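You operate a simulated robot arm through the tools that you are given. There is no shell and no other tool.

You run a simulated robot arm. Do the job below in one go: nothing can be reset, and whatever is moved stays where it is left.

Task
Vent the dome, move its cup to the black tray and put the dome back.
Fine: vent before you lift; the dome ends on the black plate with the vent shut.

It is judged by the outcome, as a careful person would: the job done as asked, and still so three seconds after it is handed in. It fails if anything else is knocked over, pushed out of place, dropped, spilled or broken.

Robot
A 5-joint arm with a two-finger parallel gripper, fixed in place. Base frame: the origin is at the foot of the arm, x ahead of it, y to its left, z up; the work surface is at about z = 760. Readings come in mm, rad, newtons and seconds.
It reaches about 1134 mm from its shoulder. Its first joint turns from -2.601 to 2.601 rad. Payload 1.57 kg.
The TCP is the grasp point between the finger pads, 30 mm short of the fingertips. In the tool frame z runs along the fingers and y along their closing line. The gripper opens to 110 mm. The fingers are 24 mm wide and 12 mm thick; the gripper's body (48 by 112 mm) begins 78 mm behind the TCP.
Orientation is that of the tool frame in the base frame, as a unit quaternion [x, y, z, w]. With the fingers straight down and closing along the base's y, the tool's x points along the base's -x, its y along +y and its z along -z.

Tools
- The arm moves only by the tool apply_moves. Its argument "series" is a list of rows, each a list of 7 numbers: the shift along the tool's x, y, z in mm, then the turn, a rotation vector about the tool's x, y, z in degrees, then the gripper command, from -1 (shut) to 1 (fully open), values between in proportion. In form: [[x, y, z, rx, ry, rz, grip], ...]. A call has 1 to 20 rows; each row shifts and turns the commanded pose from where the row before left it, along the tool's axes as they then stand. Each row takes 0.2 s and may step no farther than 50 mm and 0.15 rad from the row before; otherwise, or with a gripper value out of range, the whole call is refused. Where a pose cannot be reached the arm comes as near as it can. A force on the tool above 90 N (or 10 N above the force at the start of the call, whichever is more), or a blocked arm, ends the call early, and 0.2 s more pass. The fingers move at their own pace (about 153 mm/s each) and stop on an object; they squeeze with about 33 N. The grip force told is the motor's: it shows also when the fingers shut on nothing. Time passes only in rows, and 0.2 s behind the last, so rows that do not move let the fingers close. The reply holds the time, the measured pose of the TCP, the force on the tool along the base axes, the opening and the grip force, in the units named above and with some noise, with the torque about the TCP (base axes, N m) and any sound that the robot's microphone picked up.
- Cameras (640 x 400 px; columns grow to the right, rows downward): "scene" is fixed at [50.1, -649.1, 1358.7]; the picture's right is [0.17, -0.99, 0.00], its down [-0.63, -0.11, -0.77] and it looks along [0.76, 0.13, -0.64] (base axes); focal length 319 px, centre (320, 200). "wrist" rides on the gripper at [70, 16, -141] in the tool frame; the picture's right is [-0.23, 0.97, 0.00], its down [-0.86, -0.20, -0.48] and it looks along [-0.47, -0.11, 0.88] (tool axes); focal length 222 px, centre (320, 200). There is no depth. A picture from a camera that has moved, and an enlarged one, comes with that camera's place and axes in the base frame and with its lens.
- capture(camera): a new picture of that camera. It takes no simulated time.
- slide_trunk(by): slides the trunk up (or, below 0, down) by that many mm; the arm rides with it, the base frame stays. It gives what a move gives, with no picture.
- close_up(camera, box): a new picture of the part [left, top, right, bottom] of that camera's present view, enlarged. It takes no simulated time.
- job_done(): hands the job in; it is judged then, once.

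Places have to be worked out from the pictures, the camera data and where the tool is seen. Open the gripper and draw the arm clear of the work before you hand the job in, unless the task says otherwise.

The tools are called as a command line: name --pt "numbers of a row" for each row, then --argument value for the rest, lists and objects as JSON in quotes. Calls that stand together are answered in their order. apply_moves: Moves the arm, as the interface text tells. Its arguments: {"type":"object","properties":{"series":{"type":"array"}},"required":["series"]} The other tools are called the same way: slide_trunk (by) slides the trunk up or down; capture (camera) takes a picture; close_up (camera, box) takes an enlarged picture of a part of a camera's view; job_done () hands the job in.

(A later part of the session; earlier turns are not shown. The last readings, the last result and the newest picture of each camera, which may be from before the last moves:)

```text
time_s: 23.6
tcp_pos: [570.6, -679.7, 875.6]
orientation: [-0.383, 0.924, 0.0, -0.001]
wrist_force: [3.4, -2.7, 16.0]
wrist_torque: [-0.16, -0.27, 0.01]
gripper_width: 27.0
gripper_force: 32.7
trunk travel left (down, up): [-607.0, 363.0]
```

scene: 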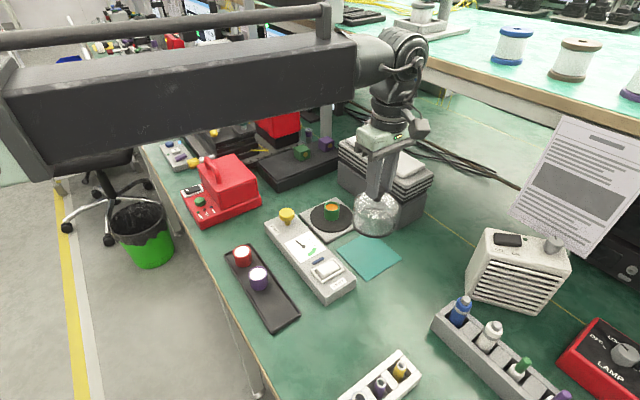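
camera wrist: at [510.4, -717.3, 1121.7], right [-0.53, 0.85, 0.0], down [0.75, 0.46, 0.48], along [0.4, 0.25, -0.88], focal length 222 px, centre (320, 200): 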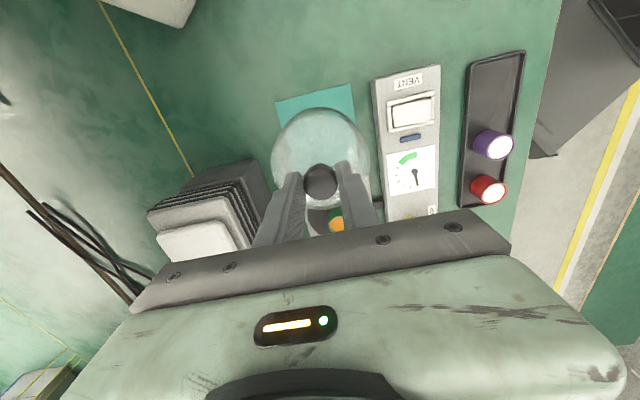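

Contact: 16 N upward, so the dome stands on the mat. I ease off 1.5 mm to take away the pressing and then open the fingers just enough.

slide_trunk --by 1.5

apply_moves --pt "0 0 0 0 0 0 -0.2" --pt "0 0 0 0 0 0 0.1" --pt "0 0 0 0 0 0 0.1" --pt "0 0 0 0 0 0 0.1"

close_up --camera "scene" --box '[330, 200, 430, 280]'

capture --camera "wrist"

```text
time_s: 24.1
tcp_pos: [571.8, -681.1, 875.0]
orientation: [-0.383, 0.924, 0.002, -0.002]
wrist_force: [0.1, 0.6, 0.4]
wrist_torque: [-0.03, -0.06, -0.03]
gripper_width: 27.0
gripper_force: 32.8
trunk travel left (down, up): [-608.0, 362.0]
```

```text
time_s: 25.1
tcp_pos: [572.3, -679.8, 874.6]
orientation: [-0.383, 0.924, 0.001, -0.001]
wrist_force: [0.2, 0.4, 0.4]
wrist_torque: [-0.02, 0.04, -0.02]
gripper_width: 60.5
gripper_force: 0.0
trunk travel left (down, up): [-608.0, 362.0]
```

```text
5.00 times, centred on (380, 240) of scene
camera zoom: at [50.1, -649.1, 1358.7], right [0.17, -0.99, 0.0], down [-0.63, -0.11, -0.77], along [0.76, 0.13, -0.64], focal length 1596 px, centre (20, 0)
```

zoom: 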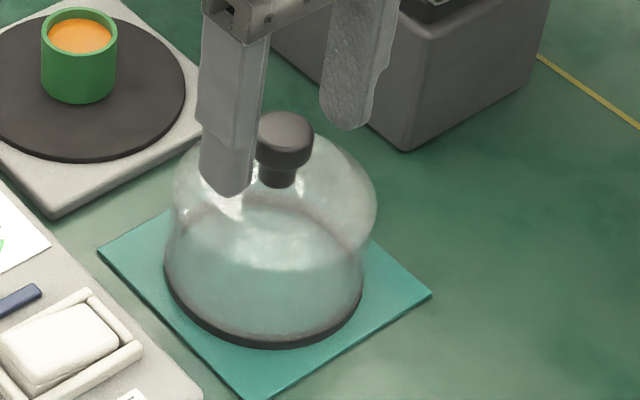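

```text
taken
camera wrist: at [510.6, -716.9, 1016.3], right [-0.53, 0.85, 0.0], down [0.75, 0.46, 0.48], along [0.4, 0.25, -0.88], focal length 222 px, centre (320, 200)
```

wrist: 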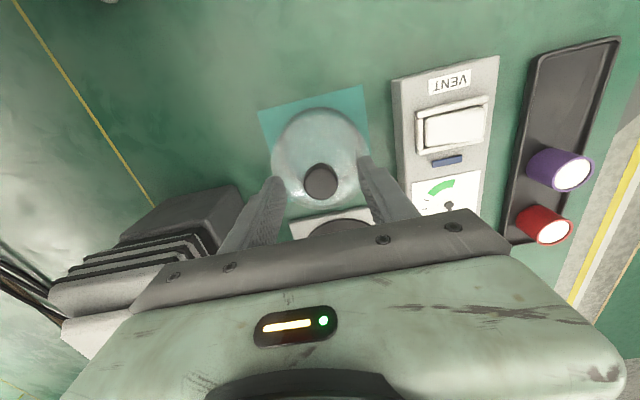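

The dome stands released on the mat. I raise 60 mm so the fingers clear the knob, open wide, then go back over the plate to the green cup.

slide_trunk --by 60

apply_moves --pt "-30 0 0 0 0 0 0.1" --pt "-30 0 0 0 0 0 0.1" --pt "-30 0 0 0 0 0 0.1" --pt "-30 0 0 0 0 0 0.1" --pt "-30 0 0 0 0 0 0.1" --pt "0 0 0 0 0 0 0.1"

capture --camera "wrist"

close_up --camera "scene" --box '[280, 150, 420, 290]'

```text
time_s: 26.1
tcp_pos: [571.3, -681.1, 935.8]
orientation: [-0.383, 0.924, 0.0, -0.001]
wrist_force: [0.2, -0.3, 0.2]
wrist_torque: [0.01, 0.03, -0.05]
gripper_width: 60.3
gripper_force: 0.0
trunk travel left (down, up): [-668.0, 302.0]
```

```text
time_s: 27.5
tcp_pos: [677.8, -573.0, 935.1]
orientation: [-0.383, 0.924, 0.0, 0.0]
wrist_force: [-0.8, 0.2, 0.0]
wrist_torque: [0.0, 0.01, -0.01]
gripper_width: 60.7
gripper_force: 0.1
trunk travel left (down, up): [-668.0, 302.0]
```

```text
taken
camera wrist: at [617.2, -610.3, 1076.4], right [-0.53, 0.85, 0.0], down [0.75, 0.46, 0.48], along [0.4, 0.25, -0.88], focal length 222 px, centre (320, 200)
```

wrist: 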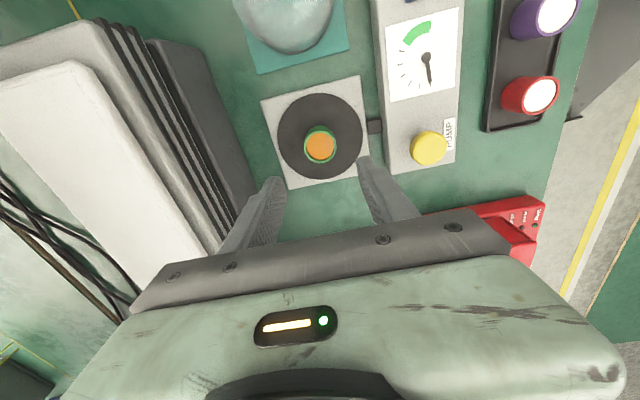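

```text
2.86 times, centred on (350, 220) of scene
camera zoom: at [50.1, -649.1, 1358.7], right [0.17, -0.99, 0.0], down [-0.63, -0.11, -0.77], along [0.76, 0.13, -0.64], focal length 912 px, centre (234, 143)
```

zoom: 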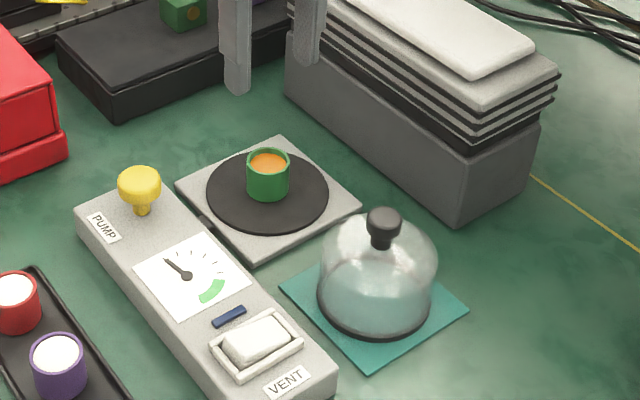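

close_up --camera "wrist" --box '[240, 70, 400, 210]'

close_up --camera "scene" --box '[310, 180, 370, 240]'

```text
2.86 times, centred on (320, 140) of wrist
camera zoom: at [617.2, -610.3, 1076.4], right [-0.53, 0.85, 0.0], down [0.75, 0.46, 0.48], along [0.4, 0.25, -0.88], focal length 635 px, centre (320, 371)
```

zoom: 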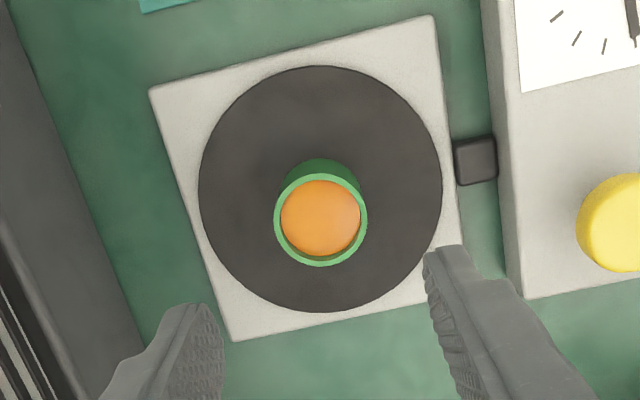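

```text
6.67 times, centred on (340, 210) of scene
camera zoom: at [50.1, -649.1, 1358.7], right [0.17, -0.99, 0.0], down [-0.63, -0.11, -0.77], along [0.76, 0.13, -0.64], focal length 2129 px, centre (187, 133)
```

zoom: 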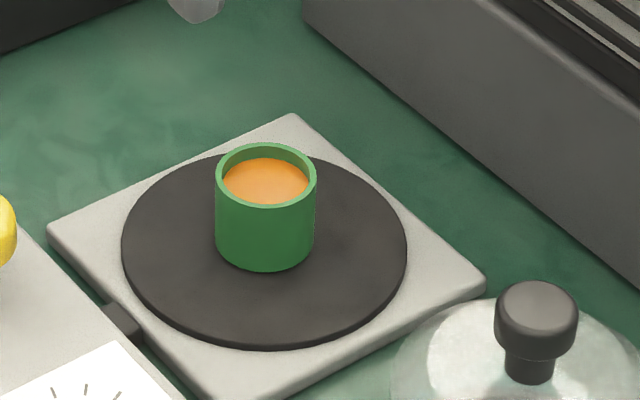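

The green cup (filled with orange stuff, rim at about z 816, 39 mm across) stands at (678, -572), right under the TCP. I come down 95 mm with the fingers 60 mm open and check before the last part.

slide_trunk --by -95

close_up --camera "wrist" --box '[230, 100, 410, 250]'

close_up --camera "scene" --box '[290, 160, 380, 240]'

```text
time_s: 28.8
tcp_pos: [677.4, -574.9, 840.0]
orientation: [-0.382, 0.924, 0.001, -0.001]
wrist_force: [0.2, 0.0, -0.9]
wrist_torque: [0.02, 0.05, 0.02]
gripper_width: 60.7
gripper_force: 0.0
trunk travel left (down, up): [-573.0, 397.0]
```

```text
2.67 times, centred on (320, 175) of wrist
camera zoom: at [616.8, -610.7, 981.4], right [-0.53, 0.85, 0.0], down [0.75, 0.46, 0.48], along [0.4, 0.25, -0.88], focal length 592 px, centre (320, 267)
```

zoom: 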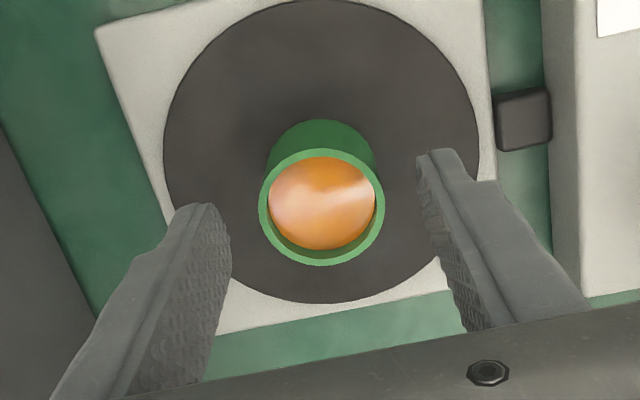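

```text
5.00 times, centred on (335, 200) of scene
camera zoom: at [50.1, -649.1, 1358.7], right [0.17, -0.99, 0.0], down [-0.63, -0.11, -0.77], along [0.76, 0.13, -0.64], focal length 1596 px, centre (245, 200)
```

zoom: 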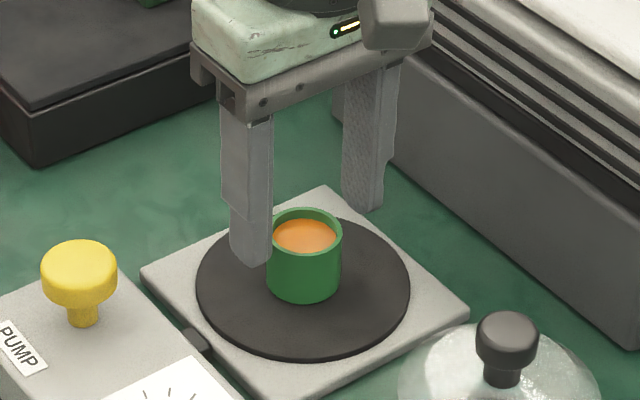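

The cup is centred between the fingers. By comparing with the fingertips in the scene view, its rim is near z 816 and its foot near z 785, so I lower 18 mm to put the tips about 7 mm above the plate.

slide_trunk --by -18

close_up --camera "scene" --box '[290, 160, 380, 240]'

close_up --camera "wrist" --box '[230, 100, 410, 250]'

```text
time_s: 29.4
tcp_pos: [678.5, -574.4, 822.8]
orientation: [-0.382, 0.924, 0.0, -0.001]
wrist_force: [0.2, -0.5, 0.4]
wrist_torque: [-0.03, -0.03, -0.01]
gripper_width: 60.4
gripper_force: 0.1
trunk travel left (down, up): [-555.0, 415.0]
```

```text
5.00 times, centred on (335, 200) of scene
camera zoom: at [50.1, -649.1, 1358.7], right [0.17, -0.99, 0.0], down [-0.63, -0.11, -0.77], along [0.76, 0.13, -0.64], focal length 1596 px, centre (245, 200)
```

zoom: 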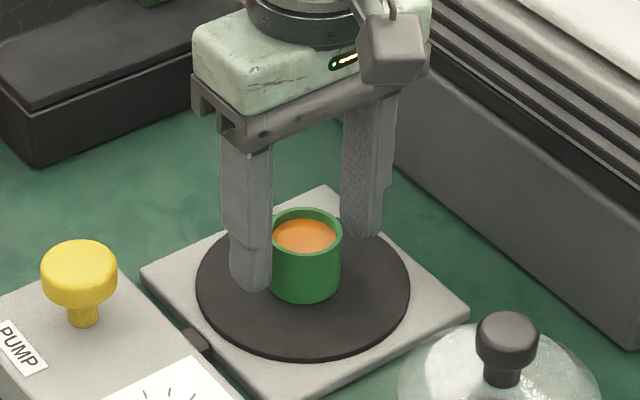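

```text
2.67 times, centred on (320, 175) of wrist
camera zoom: at [616.8, -610.7, 963.3], right [-0.53, 0.85, 0.0], down [0.75, 0.46, 0.48], along [0.4, 0.25, -0.88], focal length 592 px, centre (320, 267)
```

zoom: 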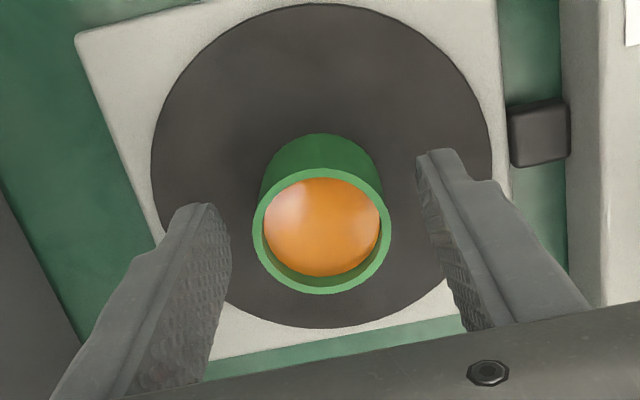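

The fingertips sit either side of the cup, just above the plate. I close in two stages to avoid jolting the full cup.

apply_moves --pt "0 0 0 0 0 0 -0.15" --pt "0 0 0 0 0 0 -0.22" --pt "0 0 0 0 0 0 -0.26" --pt "0 0 0 0 0 0 -0.3" --pt "0 0 0 0 0 0 -1" --pt "0 0 0 0 0 0 -1"

close_up --camera "scene" --box '[290, 160, 380, 240]'

```text
time_s: 30.8
tcp_pos: [679.1, -573.8, 822.5]
orientation: [-0.382, 0.924, 0.001, -0.001]
wrist_force: [1.1, 0.3, 0.5]
wrist_torque: [-0.02, -0.03, 0.0]
gripper_width: 38.6
gripper_force: 32.9
trunk travel left (down, up): [-555.0, 415.0]
```

```text
5.00 times, centred on (335, 200) of scene
camera zoom: at [50.1, -649.1, 1358.7], right [0.17, -0.99, 0.0], down [-0.63, -0.11, -0.77], along [0.76, 0.13, -0.64], focal length 1596 px, centre (245, 200)
```

zoom: 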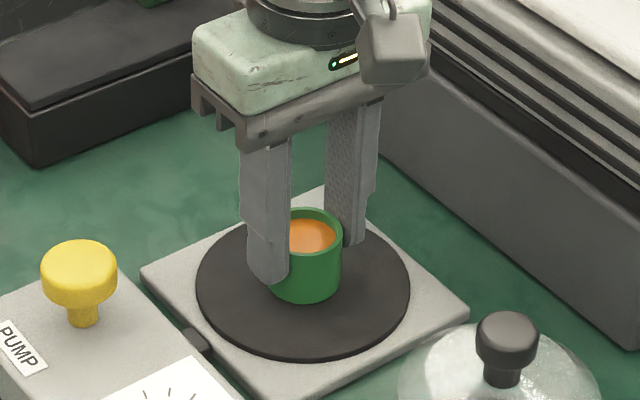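

The cup is held at 38.6 mm. I lift it straight up 80 mm so it clears the pump box and the other cups.

slide_trunk --by 80

capture --camera "scene"

close_up --camera "wrist" --box '[230, 100, 410, 250]'

```text
time_s: 32.0
tcp_pos: [677.4, -573.6, 901.4]
orientation: [-0.383, 0.924, 0.0, 0.0]
wrist_force: [0.0, -0.1, -0.6]
wrist_torque: [-0.01, 0.01, 0.03]
gripper_width: 38.3
gripper_force: 33.2
trunk travel left (down, up): [-635.0, 335.0]
```

```text
taken
```

scene: 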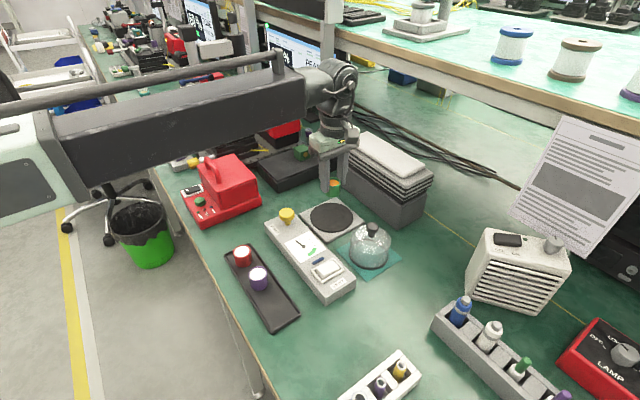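

```text
2.67 times, centred on (320, 175) of wrist
camera zoom: at [616.9, -610.7, 1043.3], right [-0.53, 0.85, 0.0], down [0.75, 0.46, 0.48], along [0.4, 0.25, -0.88], focal length 592 px, centre (320, 267)
```

zoom: 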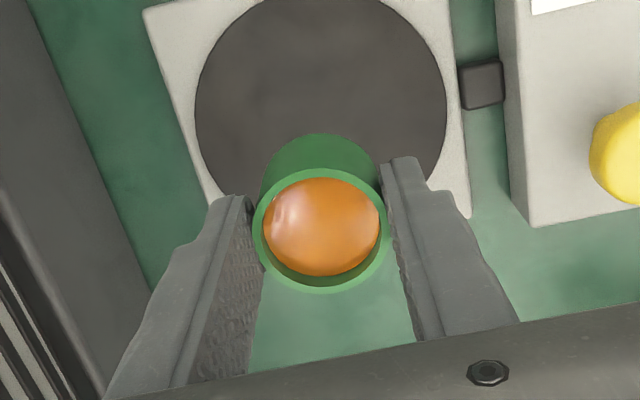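

The cup hangs upright in the fingers. I carry it gently (with slow start and stop) across to above the free end of the black tray, about (411, -490).

apply_moves --pt "2.8 5.3 0 0 0 0 -1" --pt "5.6 10.6 0 0 0 0 -1" --pt "7.9 15.05 0 0 0 0 -1" --pt "7.9 15.05 0 0 0 0 -1" --pt "7.9 15.05 0 0 0 0 -1" --pt "7.9 15.05 0 0 0 0 -1" --pt "7.9 15.05 0 0 0 0 -1" --pt "7.9 15.05 0 0 0 0 -1" --pt "7.9 15.05 0 0 0 0 -1" --pt "7.9 15.05 0 0 0 0 -1" --pt "7.9 15.05 0 0 0 0 -1" --pt "7.9 15.05 0 0 0 0 -1" --pt "7.9 15.05 0 0 0 0 -1" --pt "7.9 15.05 0 0 0 0 -1" --pt "7.9 15.05 0 0 0 0 -1" --pt "7.9 15.05 0 0 0 0 -1" --pt "5.6 10.6 0 0 0 0 -1" --pt "3.7 7.1 0 0 0 0 -1" --pt "1.7 3.2 0 0 0 0 -1" --pt "0 0 0 0 0 0 -1"

capture --camera "scene"

capture --camera "wrist"

```text
time_s: 36.2
tcp_pos: [410.0, -490.7, 902.3]
orientation: [-0.383, 0.924, 0.0, -0.002]
wrist_force: [0.7, -0.5, -1.0]
wrist_torque: [0.0, 0.07, 0.0]
gripper_width: 38.7
gripper_force: 33.4
trunk travel left (down, up): [-635.0, 335.0]
```

```text
taken
```

scene: 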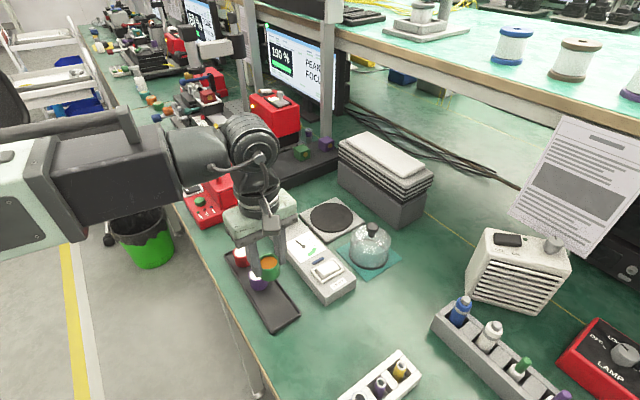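

```text
taken
camera wrist: at [349.3, -527.1, 1043.4], right [-0.53, 0.85, 0.0], down [0.75, 0.46, 0.48], along [0.4, 0.25, -0.88], focal length 222 px, centre (320, 200)
```

wrist: 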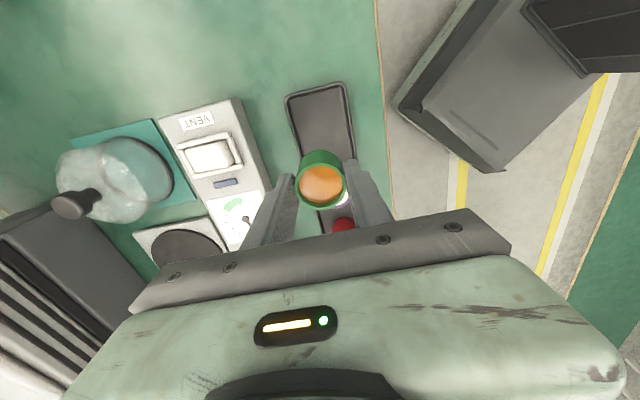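

close_up --camera "wrist" --box '[250, 60, 410, 240]'

close_up --camera "scene" --box '[215, 220, 315, 340]'

```text
2.22 times, centred on (330, 150) of wrist
camera zoom: at [349.3, -527.1, 1043.4], right [-0.53, 0.85, 0.0], down [0.75, 0.46, 0.48], along [0.4, 0.25, -0.88], focal length 494 px, centre (298, 311)
```

zoom: 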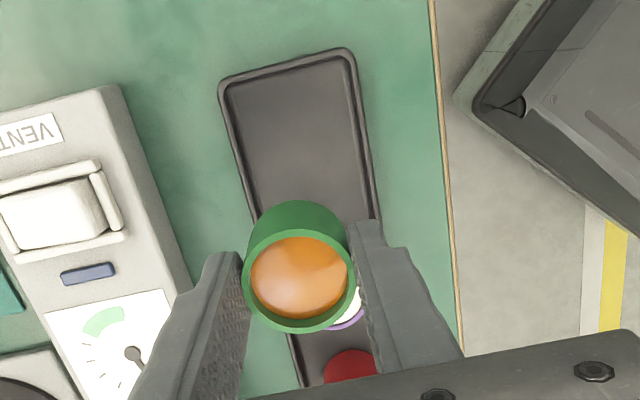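

```text
3.33 times, centred on (265, 280) of scene
camera zoom: at [50.1, -649.1, 1358.7], right [0.17, -0.99, 0.0], down [-0.63, -0.11, -0.77], along [0.76, 0.13, -0.64], focal length 1064 px, centre (503, -67)
```

zoom: 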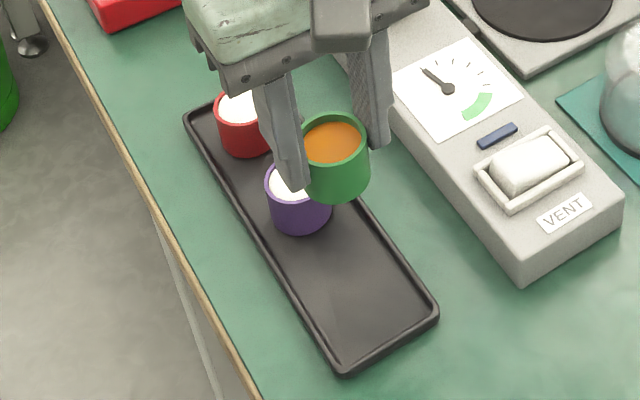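

The tray's free end lies around (367, -527) and the purple cup near (445, -447). The fingertips would be very close to the tray's long walls, so I turn the gripper 90° to close along the tray's length, where there is more room.

apply_moves --pt "0 0 0 0 0 5 -1" --pt "0 0 0 0 0 8 -1" --pt "0 0 0 0 0 8 -1" --pt "0 0 0 0 0 8 -1" --pt "0 0 0 0 0 8 -1" --pt "0 0 0 0 0 8 -1" --pt "0 0 0 0 0 8 -1" --pt "0 0 0 0 0 8 -1" --pt "0 0 0 0 0 8 -1" --pt "0 0 0 0 0 8 -1" --pt "0 0 0 0 0 8 -1" --pt "0 0 0 0 0 5 -1" --pt "0 0 0 0 0 0 -1"

capture --camera "wrist"

capture --camera "scene"

```text
time_s: 39.0
tcp_pos: [410.2, -490.6, 902.7]
orientation: [0.383, 0.924, -0.001, -0.001]
wrist_force: [0.2, 0.2, 0.0]
wrist_torque: [-0.01, 0.0, -0.01]
gripper_width: 38.6
gripper_force: 33.3
trunk travel left (down, up): [-635.0, 335.0]
```

```text
taken
camera wrist: at [372.4, -428.4, 1043.4], right [0.85, 0.53, 0.0], down [0.46, -0.75, 0.48], along [0.25, -0.41, -0.88], focal length 222 px, centre (320, 200)
```

wrist: 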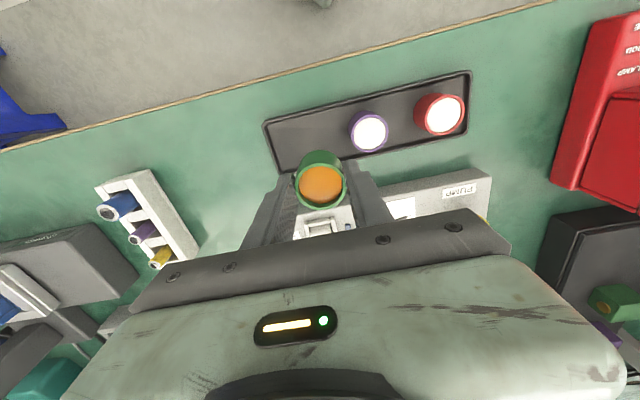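

```text
taken
```

scene: 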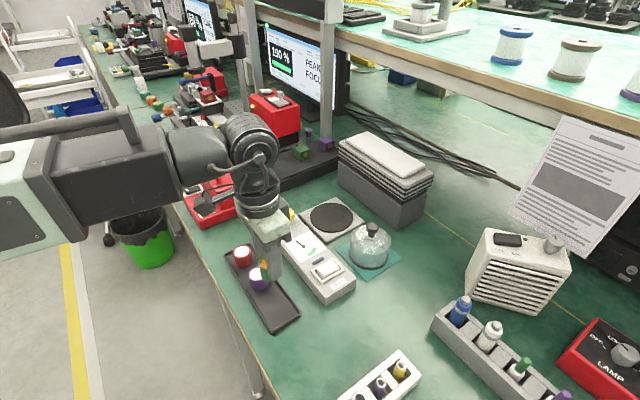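

Now the wrist view shows the whole tray lengthwise. I zoom in to measure the tray ends and the purple cup.

close_up --camera "wrist" --box '[240, 50, 480, 220]'

close_up --camera "scene" --box '[215, 220, 315, 340]'

```text
2.35 times, centred on (360, 135) of wrist
camera zoom: at [372.4, -428.4, 1043.4], right [0.85, 0.53, 0.0], down [0.46, -0.75, 0.48], along [0.25, -0.41, -0.88], focal length 523 px, centre (226, 353)
```

zoom: 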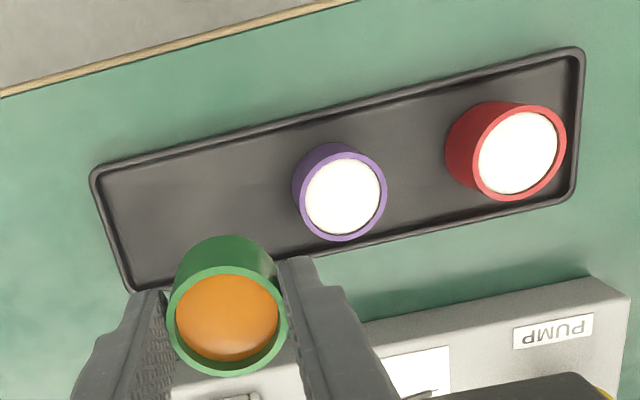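

```text
3.33 times, centred on (265, 280) of scene
camera zoom: at [50.1, -649.1, 1358.7], right [0.17, -0.99, 0.0], down [-0.63, -0.11, -0.77], along [0.76, 0.13, -0.64], focal length 1064 px, centre (503, -67)
```

zoom: 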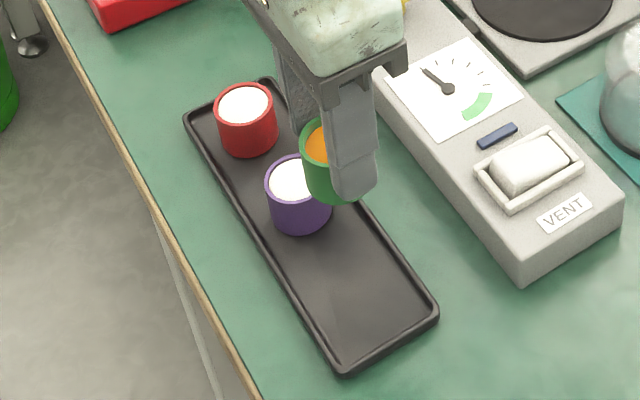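

The tray's end centre comes out at (364–368, -525), the purple cup at (443, -445). I aim the green cup at (398, -492), leaving about 25 mm to the purple cup, and then lower it 70 mm.

apply_moves --pt "2.2 -3.4 0 0 0 0 -1" --pt "2.2 -3.5 0 0 0 0 -1" --pt "2.2 -3.4 0 0 0 0 -1" --pt "0 0 0 0 0 0 -1"

slide_trunk --by -65

close_up --camera "wrist" --box '[220, 50, 460, 230]'

close_up --camera "scene" --box '[215, 220, 315, 340]'

```text
time_s: 40.0
tcp_pos: [398.0, -493.9, 902.8]
orientation: [0.383, 0.924, 0.0, -0.001]
wrist_force: [0.8, 0.3, -0.4]
wrist_torque: [-0.02, -0.02, 0.01]
gripper_width: 38.7
gripper_force: 32.9
trunk travel left (down, up): [-635.0, 335.0]
```

```text
time_s: 41.0
tcp_pos: [398.3, -493.2, 836.9]
orientation: [0.382, 0.924, 0.0, -0.001]
wrist_force: [-1.2, 0.5, 0.7]
wrist_torque: [-0.01, 0.0, 0.0]
gripper_width: 38.6
gripper_force: 33.4
trunk travel left (down, up): [-570.0, 400.0]
```

```text
2.22 times, centred on (340, 140) of wrist
camera zoom: at [360.3, -431.3, 978.4], right [0.85, 0.53, 0.0], down [0.47, -0.75, 0.48], along [0.25, -0.41, -0.88], focal length 494 px, centre (276, 333)
```

zoom: 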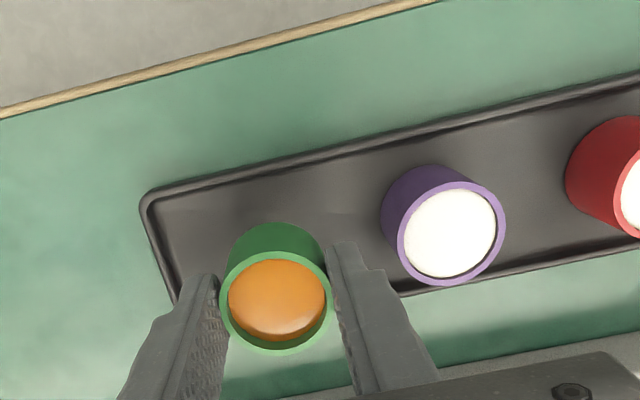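

```text
3.33 times, centred on (265, 280) of scene
camera zoom: at [50.1, -649.1, 1358.7], right [0.17, -0.99, 0.0], down [-0.63, -0.11, -0.77], along [0.76, 0.13, -0.64], focal length 1064 px, centre (503, -67)
```

zoom: 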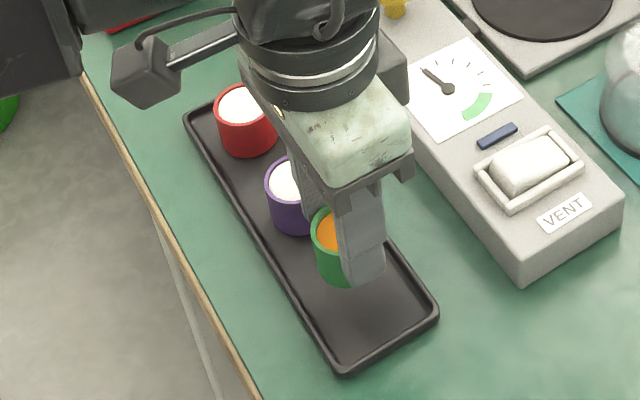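

The purple cup keeps about 25 mm from the green one, enough for the finger. I lower 20 mm, then feel for the tray floor in small steps.

slide_trunk --by -20

close_up --camera "wrist" --box '[220, 50, 460, 230]'

close_up --camera "scene" --box '[230, 250, 310, 330]'

```text
time_s: 41.7
tcp_pos: [397.8, -493.6, 816.9]
orientation: [0.383, 0.924, -0.001, -0.001]
wrist_force: [-1.0, -0.5, -0.7]
wrist_torque: [0.0, -0.02, 0.01]
gripper_width: 38.3
gripper_force: 32.6
trunk travel left (down, up): [-550.0, 420.0]
```

```text
2.22 times, centred on (340, 140) of wrist
camera zoom: at [360.3, -431.3, 958.3], right [0.85, 0.53, 0.0], down [0.47, -0.75, 0.48], along [0.25, -0.41, -0.88], focal length 494 px, centre (276, 333)
```

zoom: 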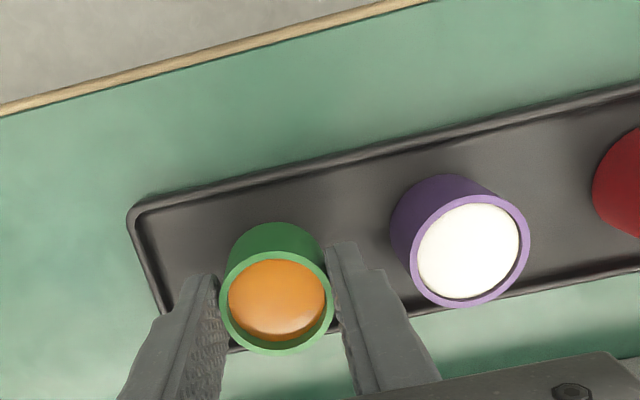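

```text
5.00 times, centred on (270, 290) of scene
camera zoom: at [50.1, -649.1, 1358.7], right [0.17, -0.99, 0.0], down [-0.63, -0.11, -0.77], along [0.76, 0.13, -0.64], focal length 1596 px, centre (570, -250)
```

zoom: 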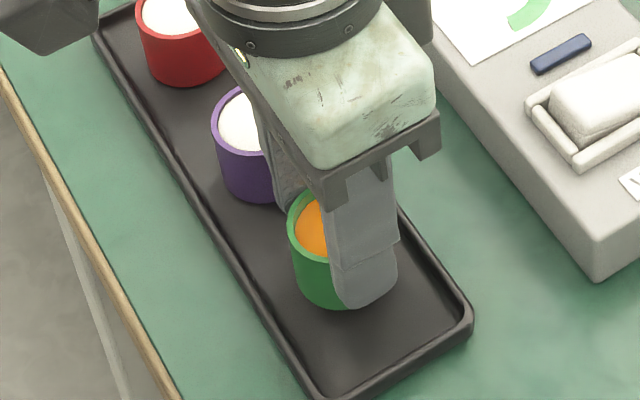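

The cup hangs inside the tray walls. I lower 3 mm and read the force.

slide_trunk --by -3

```text
time_s: 42.2
tcp_pos: [397.4, -493.3, 814.4]
orientation: [0.382, 0.924, -0.001, -0.001]
wrist_force: [-0.4, 0.1, -0.2]
wrist_torque: [0.02, 0.0, 0.0]
gripper_width: 38.5
gripper_force: 32.9
trunk travel left (down, up): [-547.0, 423.0]
```

No contact yet. Another 2 mm.

slide_trunk --by -2

```text
time_s: 42.7
tcp_pos: [399.2, -493.5, 812.3]
orientation: [0.383, 0.924, 0.0, -0.001]
wrist_force: [0.7, 0.5, 0.0]
wrist_torque: [0.0, -0.03, -0.01]
gripper_width: 38.7
gripper_force: 32.8
trunk travel left (down, up): [-545.0, 425.0]
```

Still free. Another 2 mm.

slide_trunk --by -2

```text
time_s: 43.3
tcp_pos: [397.8, -493.1, 811.7]
orientation: [0.383, 0.924, -0.001, 0.0]
wrist_force: [3.7, -4.2, 25.8]
wrist_torque: [-0.17, -0.19, -0.02]
gripper_width: 38.9
gripper_force: 32.8
trunk travel left (down, up): [-543.0, 427.0]
```

Contact at TCP z≈812 with 26 N, so the cup is on the tray floor. I ease up 2 mm to remove the load, then open only to about 50 mm, since the purple cup is near.

slide_trunk --by 1.5

close_up --camera "scene" --box '[230, 250, 310, 330]'

```text
time_s: 43.8
tcp_pos: [399.1, -494.1, 810.5]
orientation: [0.382, 0.924, 0.0, -0.002]
wrist_force: [0.4, 0.1, 2.1]
wrist_torque: [-0.02, -0.01, 0.01]
gripper_width: 38.5
gripper_force: 33.1
trunk travel left (down, up): [-545.0, 425.0]
```

```text
5.00 times, centred on (270, 290) of scene
camera zoom: at [50.1, -649.1, 1358.7], right [0.17, -0.99, 0.0], down [-0.63, -0.11, -0.77], along [0.76, 0.13, -0.64], focal length 1596 px, centre (570, -250)
```

zoom: 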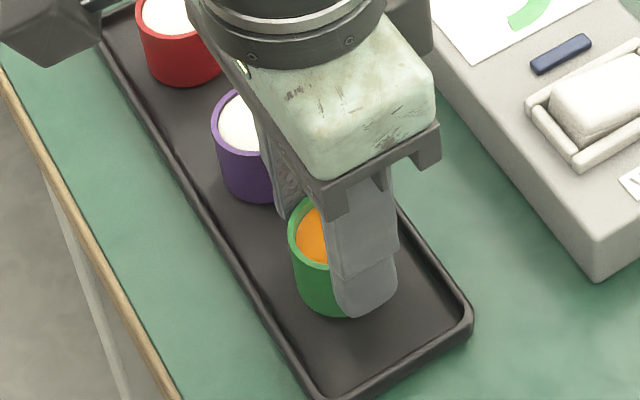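

The load is down to 2 N and the cup rests on the tray. I open gently to about 50 mm.

apply_moves --pt "0 0 0 0 0 0 -0.27" --pt "0 0 0 0 0 0 -0.22" --pt "0 0 0 0 0 0 -0.15" --pt "0 0 0 0 0 0 -0.1" --pt "0 0 0 0 0 0 -0.1"

close_up --camera "wrist" --box '[220, 50, 460, 230]'

close_up --camera "scene" --box '[230, 250, 310, 330]'

```text
time_s: 45.0
tcp_pos: [398.9, -493.4, 811.1]
orientation: [0.382, 0.924, 0.0, -0.001]
wrist_force: [0.5, 1.1, 0.0]
wrist_torque: [-0.01, 0.04, 0.01]
gripper_width: 49.4
gripper_force: 0.0
trunk travel left (down, up): [-545.0, 425.0]
```

```text
2.22 times, centred on (340, 140) of wrist
camera zoom: at [360.4, -431.3, 952.9], right [0.85, 0.53, 0.0], down [0.47, -0.75, 0.48], along [0.25, -0.41, -0.88], focal length 494 px, centre (276, 333)
```

zoom: 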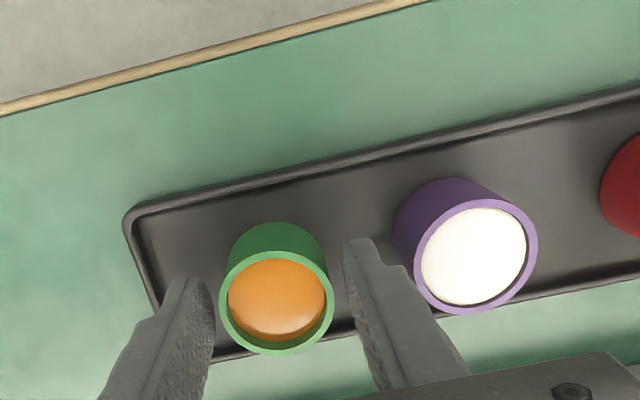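

```text
5.00 times, centred on (270, 290) of scene
camera zoom: at [50.1, -649.1, 1358.7], right [0.17, -0.99, 0.0], down [-0.63, -0.11, -0.77], along [0.76, 0.13, -0.64], focal length 1596 px, centre (570, -250)
```

zoom: 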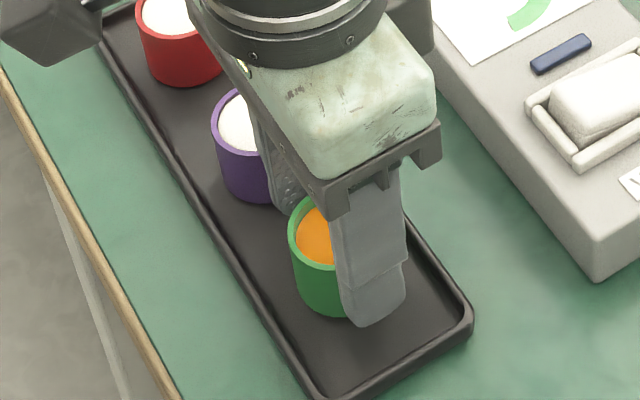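

The cup is free of both fingers, with room on each side. I raise straight up 125 mm.

slide_trunk --by 125

capture --camera "scene"

capture --camera "wrist"

```text
time_s: 46.5
tcp_pos: [397.6, -492.9, 937.1]
orientation: [0.383, 0.924, -0.001, -0.001]
wrist_force: [-0.7, 0.6, 0.5]
wrist_torque: [-0.02, 0.02, 0.01]
gripper_width: 49.8
gripper_force: 0.0
trunk travel left (down, up): [-670.0, 300.0]
```

```text
taken
```

scene: 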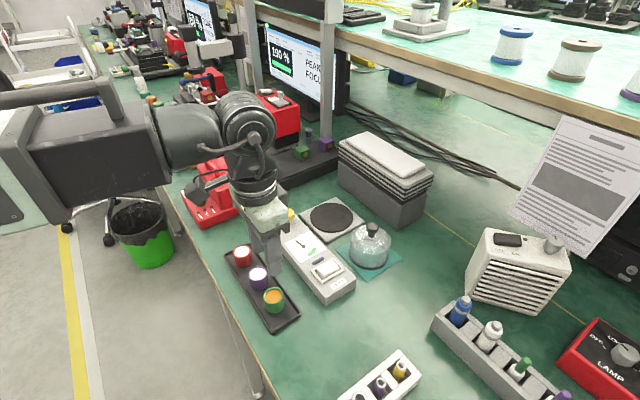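

```text
taken
camera wrist: at [360.4, -431.3, 1077.8], right [0.85, 0.53, 0.0], down [0.47, -0.75, 0.48], along [0.25, -0.41, -0.88], focal length 222 px, centre (320, 200)
```

wrist: 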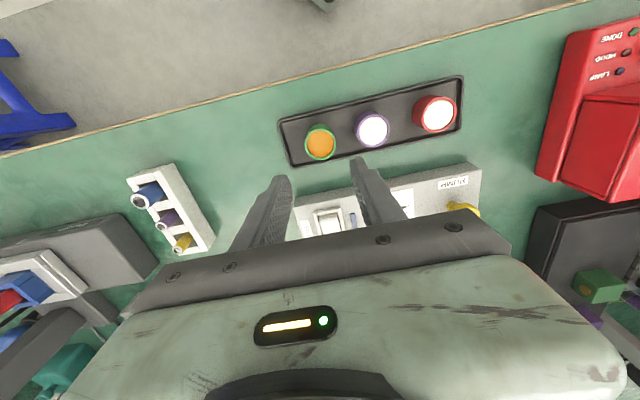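

The green cup stands in the black tray with the others undisturbed. I turn the gripper back and return at this height to above the dome's knob on the mat, about (571.5, -679).

apply_moves --pt "0 0 0 0 0 -8.2 0.1" --pt "0 0 0 0 0 -8.2 0.1" --pt "0 0 0 0 0 -8.2 0.1" --pt "0 0 0 0 0 -8.2 0.1" --pt "0 0 0 0 0 -8.2 0.1" --pt "0 0 0 0 0 -8.2 0.1" --pt "0 0 0 0 0 -8.2 0.1" --pt "0 0 0 0 0 -8.2 0.1" --pt "0 0 0 0 0 -8.2 0.1" --pt "0 0 0 0 0 -8.2 0.1" --pt "0 0 0 0 0 -8.0 0.1" --pt "1.65 -42.4 0 0 0 0 0.1" --pt "1.65 -42.4 0 0 0 0 0.1" --pt "1.65 -42.4 0 0 0 0 0.1" --pt "1.65 -42.4 0 0 0 0 0.1" --pt "1.65 -42.4 0 0 0 0 0.1" --pt "1.65 -42.4 0 0 0 0 0.1" --pt "0 0 0 0 0 0 0.1"

capture --camera "wrist"

close_up --camera "wrist" --box '[230, 80, 410, 230]'

close_up --camera "scene" --box '[220, 170, 430, 340]'

```text
time_s: 50.3
tcp_pos: [571.7, -680.7, 936.8]
orientation: [-0.383, 0.924, 0.0, -0.001]
wrist_force: [1.1, 0.7, 0.8]
wrist_torque: [0.07, 0.01, 0.04]
gripper_width: 60.5
gripper_force: 0.0
trunk travel left (down, up): [-670.0, 300.0]
```

```text
taken
camera wrist: at [510.6, -716.1, 1077.7], right [-0.53, 0.85, 0.0], down [0.75, 0.46, 0.48], along [0.4, 0.25, -0.88], focal length 222 px, centre (320, 200)
```

wrist: 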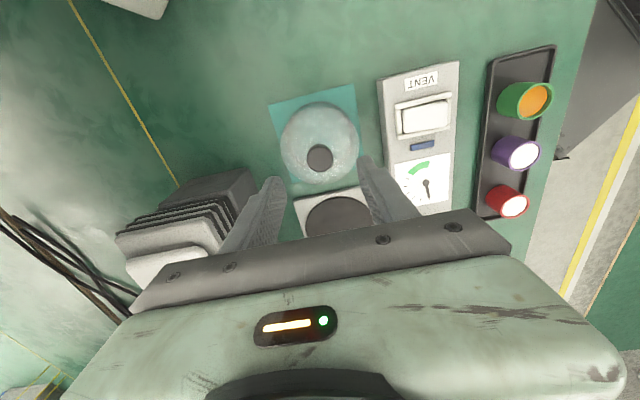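

```text
2.67 times, centred on (320, 155) of wrist
camera zoom: at [510.6, -716.1, 1077.7], right [-0.53, 0.85, 0.0], down [0.75, 0.46, 0.48], along [0.4, 0.25, -0.88], focal length 592 px, centre (320, 320)
```

zoom: 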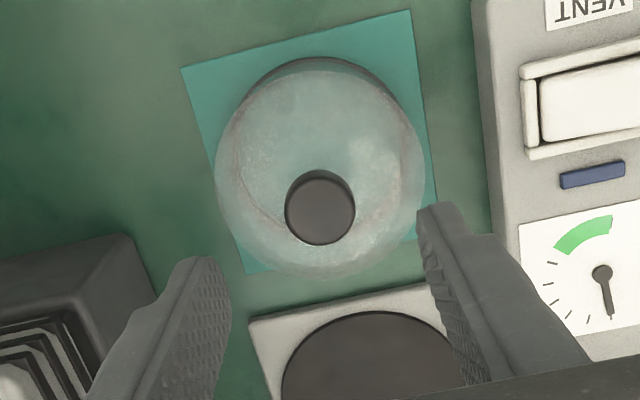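

```text
2.35 times, centred on (325, 255) of scene
camera zoom: at [50.1, -649.1, 1358.7], right [0.17, -0.99, 0.0], down [-0.63, -0.11, -0.77], along [0.76, 0.13, -0.64], focal length 751 px, centre (308, 71)
```

zoom: 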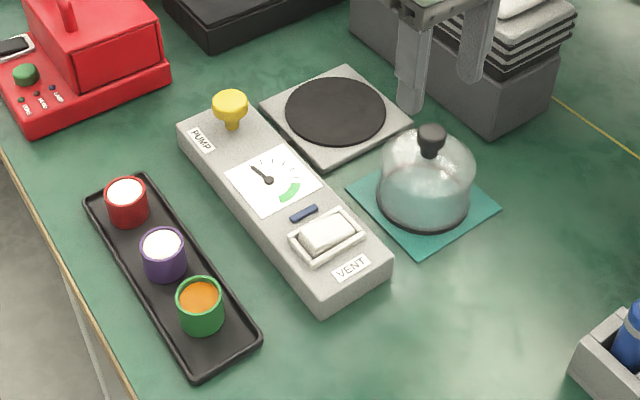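

The knob is under the TCP within a millimetre. I lower 50 mm, check, then the last 12 mm to the same grasp height as before.

slide_trunk --by -50

close_up --camera "wrist" --box '[230, 100, 410, 250]'

close_up --camera "scene" --box '[330, 190, 430, 280]'

```text
time_s: 51.2
tcp_pos: [570.7, -678.9, 887.1]
orientation: [-0.384, 0.923, 0.0, -0.002]
wrist_force: [0.0, -0.5, 0.2]
wrist_torque: [0.01, -0.02, 0.0]
gripper_width: 60.6
gripper_force: 0.1
trunk travel left (down, up): [-620.0, 350.0]
```

```text
2.67 times, centred on (320, 175) of wrist
camera zoom: at [510.3, -715.8, 1027.9], right [-0.53, 0.85, 0.0], down [0.75, 0.46, 0.48], along [0.4, 0.25, -0.88], focal length 592 px, centre (320, 267)
```

zoom: 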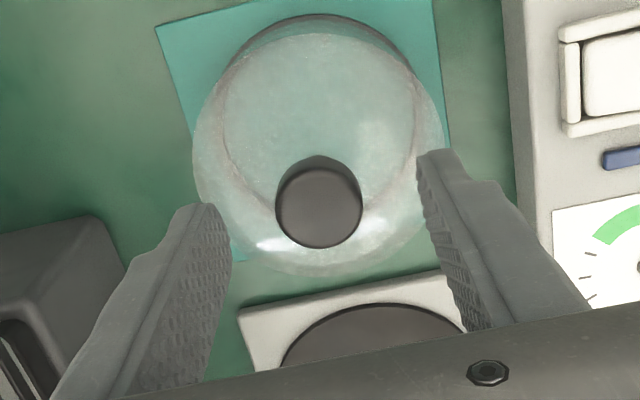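

```text
4.44 times, centred on (380, 235) of scene
camera zoom: at [50.1, -649.1, 1358.7], right [0.17, -0.99, 0.0], down [-0.63, -0.11, -0.77], along [0.76, 0.13, -0.64], focal length 1419 px, centre (53, 44)
```

zoom: 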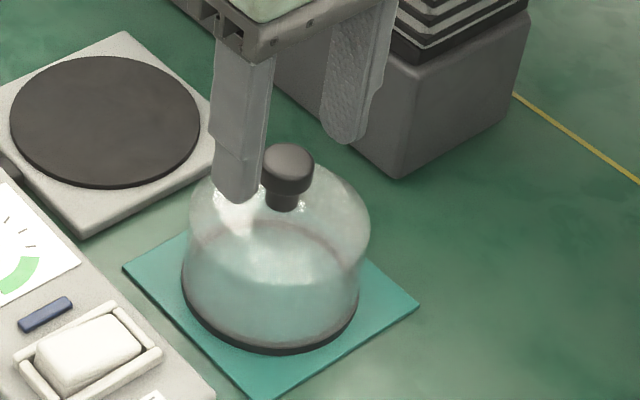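

Everything lines up as at the first grasp. I lower the last 12 mm.

slide_trunk --by -12

close_up --camera "scene" --box '[330, 190, 430, 280]'

```text
time_s: 51.8
tcp_pos: [570.5, -680.2, 876.2]
orientation: [-0.383, 0.924, 0.001, -0.001]
wrist_force: [-0.7, 0.6, 0.6]
wrist_torque: [0.0, -0.03, 0.0]
gripper_width: 60.5
gripper_force: 0.0
trunk travel left (down, up): [-608.0, 362.0]
```

```text
4.44 times, centred on (380, 235) of scene
camera zoom: at [50.1, -649.1, 1358.7], right [0.17, -0.99, 0.0], down [-0.63, -0.11, -0.77], along [0.76, 0.13, -0.64], focal length 1419 px, centre (53, 44)
```

zoom: 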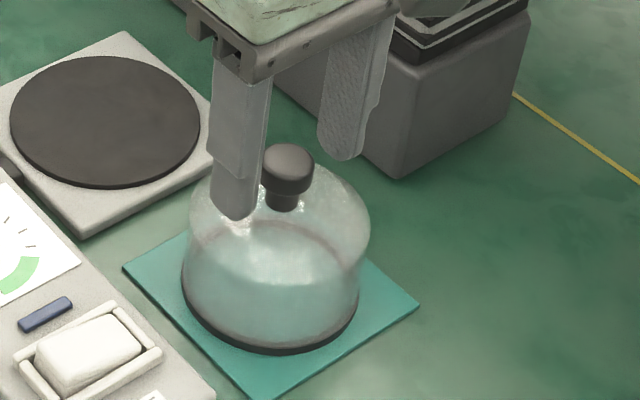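

The tips are either side of the knob, clear of the glass. I close on it.

apply_moves --pt "0 0 0 0 0 0 -0.3" --pt "0 0 0 0 0 0 -0.45" --pt "0 0 0 0 0 0 -0.5" --pt "0 0 0 0 0 0 -1" --pt "0 0 0 0 0 0 -1"

```text
time_s: 53.0
tcp_pos: [571.2, -678.7, 875.3]
orientation: [-0.383, 0.924, 0.001, -0.002]
wrist_force: [0.7, 0.6, 1.2]
wrist_torque: [-0.16, -0.16, 0.03]
gripper_width: 26.9
gripper_force: 33.0
trunk travel left (down, up): [-608.0, 362.0]
```

Gripped at 27 mm, 33 N. I lift 50 mm, enough for the rim to clear the plate.

slide_trunk --by 50

capture --camera "scene"

close_up --camera "wrist" --box '[230, 80, 410, 240]'

```text
time_s: 54.0
tcp_pos: [571.6, -679.5, 924.8]
orientation: [-0.383, 0.924, 0.001, -0.002]
wrist_force: [0.3, -0.6, -0.5]
wrist_torque: [-0.01, -0.01, -0.04]
gripper_width: 26.7
gripper_force: 33.2
trunk travel left (down, up): [-658.0, 312.0]
```

```text
taken
```

scene: 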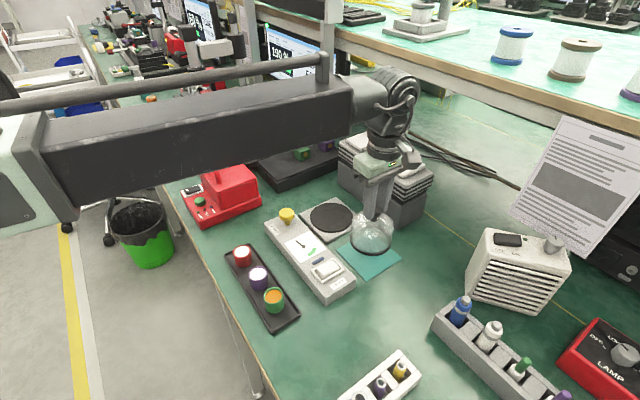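

```text
2.50 times, centred on (320, 160) of wrist
camera zoom: at [510.5, -716.0, 1065.7], right [-0.53, 0.85, 0.0], down [0.75, 0.46, 0.48], along [0.4, 0.25, -0.88], focal length 555 px, centre (320, 300)
```

zoom: 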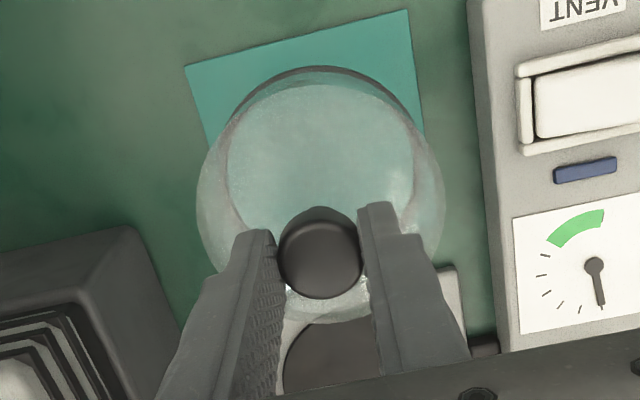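

The dome hangs free. The plate position was 106 mm further in both x and y directions, so I carry it back along the same line.

apply_moves --pt "-10 0 0 0 0 0 -1" --pt "-20 0 0 0 0 0 -1" --pt "-22 0 0 0 0 0 -1" --pt "-22 0 0 0 0 0 -1" --pt "-22 0 0 0 0 0 -1" --pt "-22 0 0 0 0 0 -1" --pt "-20 0 0 0 0 0 -1" --pt "-11.6 -0.3 0 0 0 0 -1" --pt "0 0 0 0 0 0 -1"

close_up --camera "wrist" --box '[230, 80, 410, 240]'

close_up --camera "scene" --box '[280, 150, 380, 250]'

```text
time_s: 56.0
tcp_pos: [677.1, -574.5, 924.4]
orientation: [-0.383, 0.924, 0.001, -0.001]
wrist_force: [0.4, 0.7, -0.9]
wrist_torque: [-0.04, 0.01, -0.01]
gripper_width: 26.9
gripper_force: 33.2
trunk travel left (down, up): [-658.0, 312.0]
```

```text
2.50 times, centred on (320, 160) of wrist
camera zoom: at [616.1, -610.6, 1065.7], right [-0.53, 0.85, 0.0], down [0.75, 0.46, 0.48], along [0.4, 0.25, -0.88], focal length 555 px, centre (320, 300)
```

zoom: 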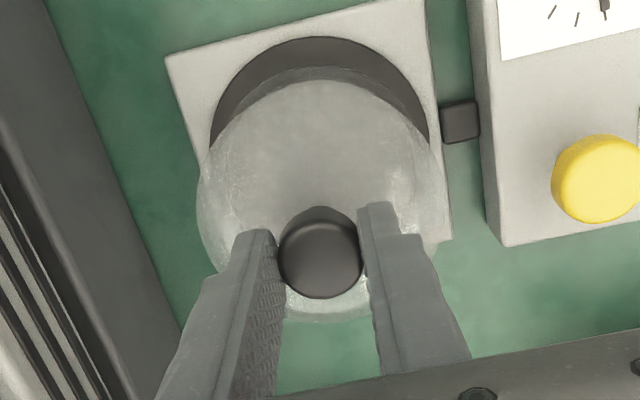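

```text
4.00 times, centred on (330, 200) of scene
camera zoom: at [50.1, -649.1, 1358.7], right [0.17, -0.99, 0.0], down [-0.63, -0.11, -0.77], along [0.76, 0.13, -0.64], focal length 1277 px, centre (280, 200)
```

zoom: 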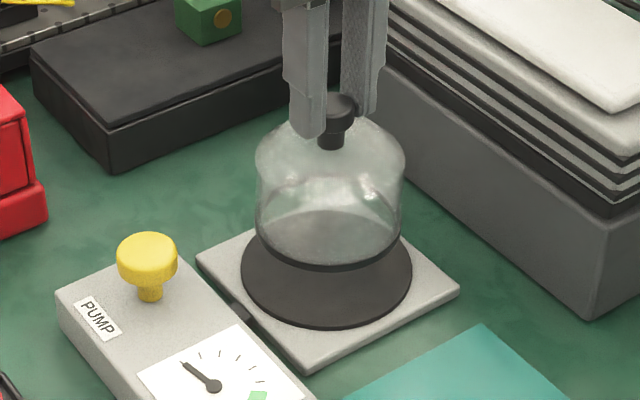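

The dome is back over the black disc within half a millimetre of its first place. I lower 34 mm, then feel for contact.

slide_trunk --by -34

close_up --camera "scene" --box '[290, 160, 370, 240]'

```text
time_s: 56.7
tcp_pos: [676.6, -573.4, 891.1]
orientation: [-0.382, 0.924, 0.001, -0.002]
wrist_force: [-0.6, -0.1, -1.8]
wrist_torque: [-0.04, 0.01, 0.02]
gripper_width: 26.8
gripper_force: 33.0
trunk travel left (down, up): [-624.0, 346.0]
```

```text
5.00 times, centred on (330, 200) of scene
camera zoom: at [50.1, -649.1, 1358.7], right [0.17, -0.99, 0.0], down [-0.63, -0.11, -0.77], along [0.76, 0.13, -0.64], focal length 1596 px, centre (270, 200)
```

zoom: 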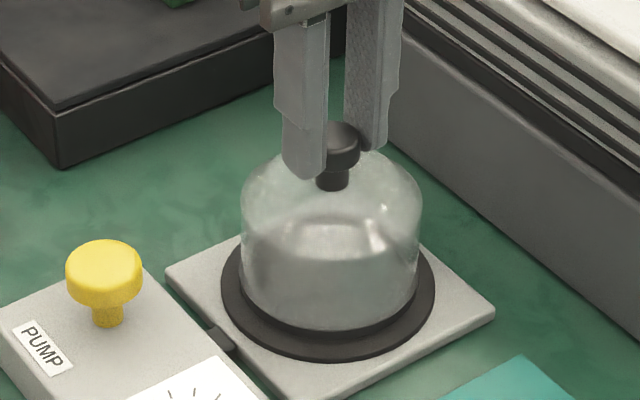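

Rim is a few millimetres above the disc and concentric with it. I lower 3 mm.

slide_trunk --by -3

```text
time_s: 57.2
tcp_pos: [675.5, -574.6, 887.6]
orientation: [-0.383, 0.924, 0.0, -0.001]
wrist_force: [-0.2, 0.3, -1.5]
wrist_torque: [0.0, 0.03, 0.0]
gripper_width: 26.6
gripper_force: 32.9
trunk travel left (down, up): [-621.0, 349.0]
```

Still hanging. Another 2 mm.

slide_trunk --by -2

```text
time_s: 57.8
tcp_pos: [676.9, -573.6, 885.8]
orientation: [-0.383, 0.924, 0.0, -0.001]
wrist_force: [0.5, 0.1, 2.5]
wrist_torque: [-0.17, -0.14, -0.01]
gripper_width: 26.4
gripper_force: 32.6
trunk travel left (down, up): [-619.0, 351.0]
```

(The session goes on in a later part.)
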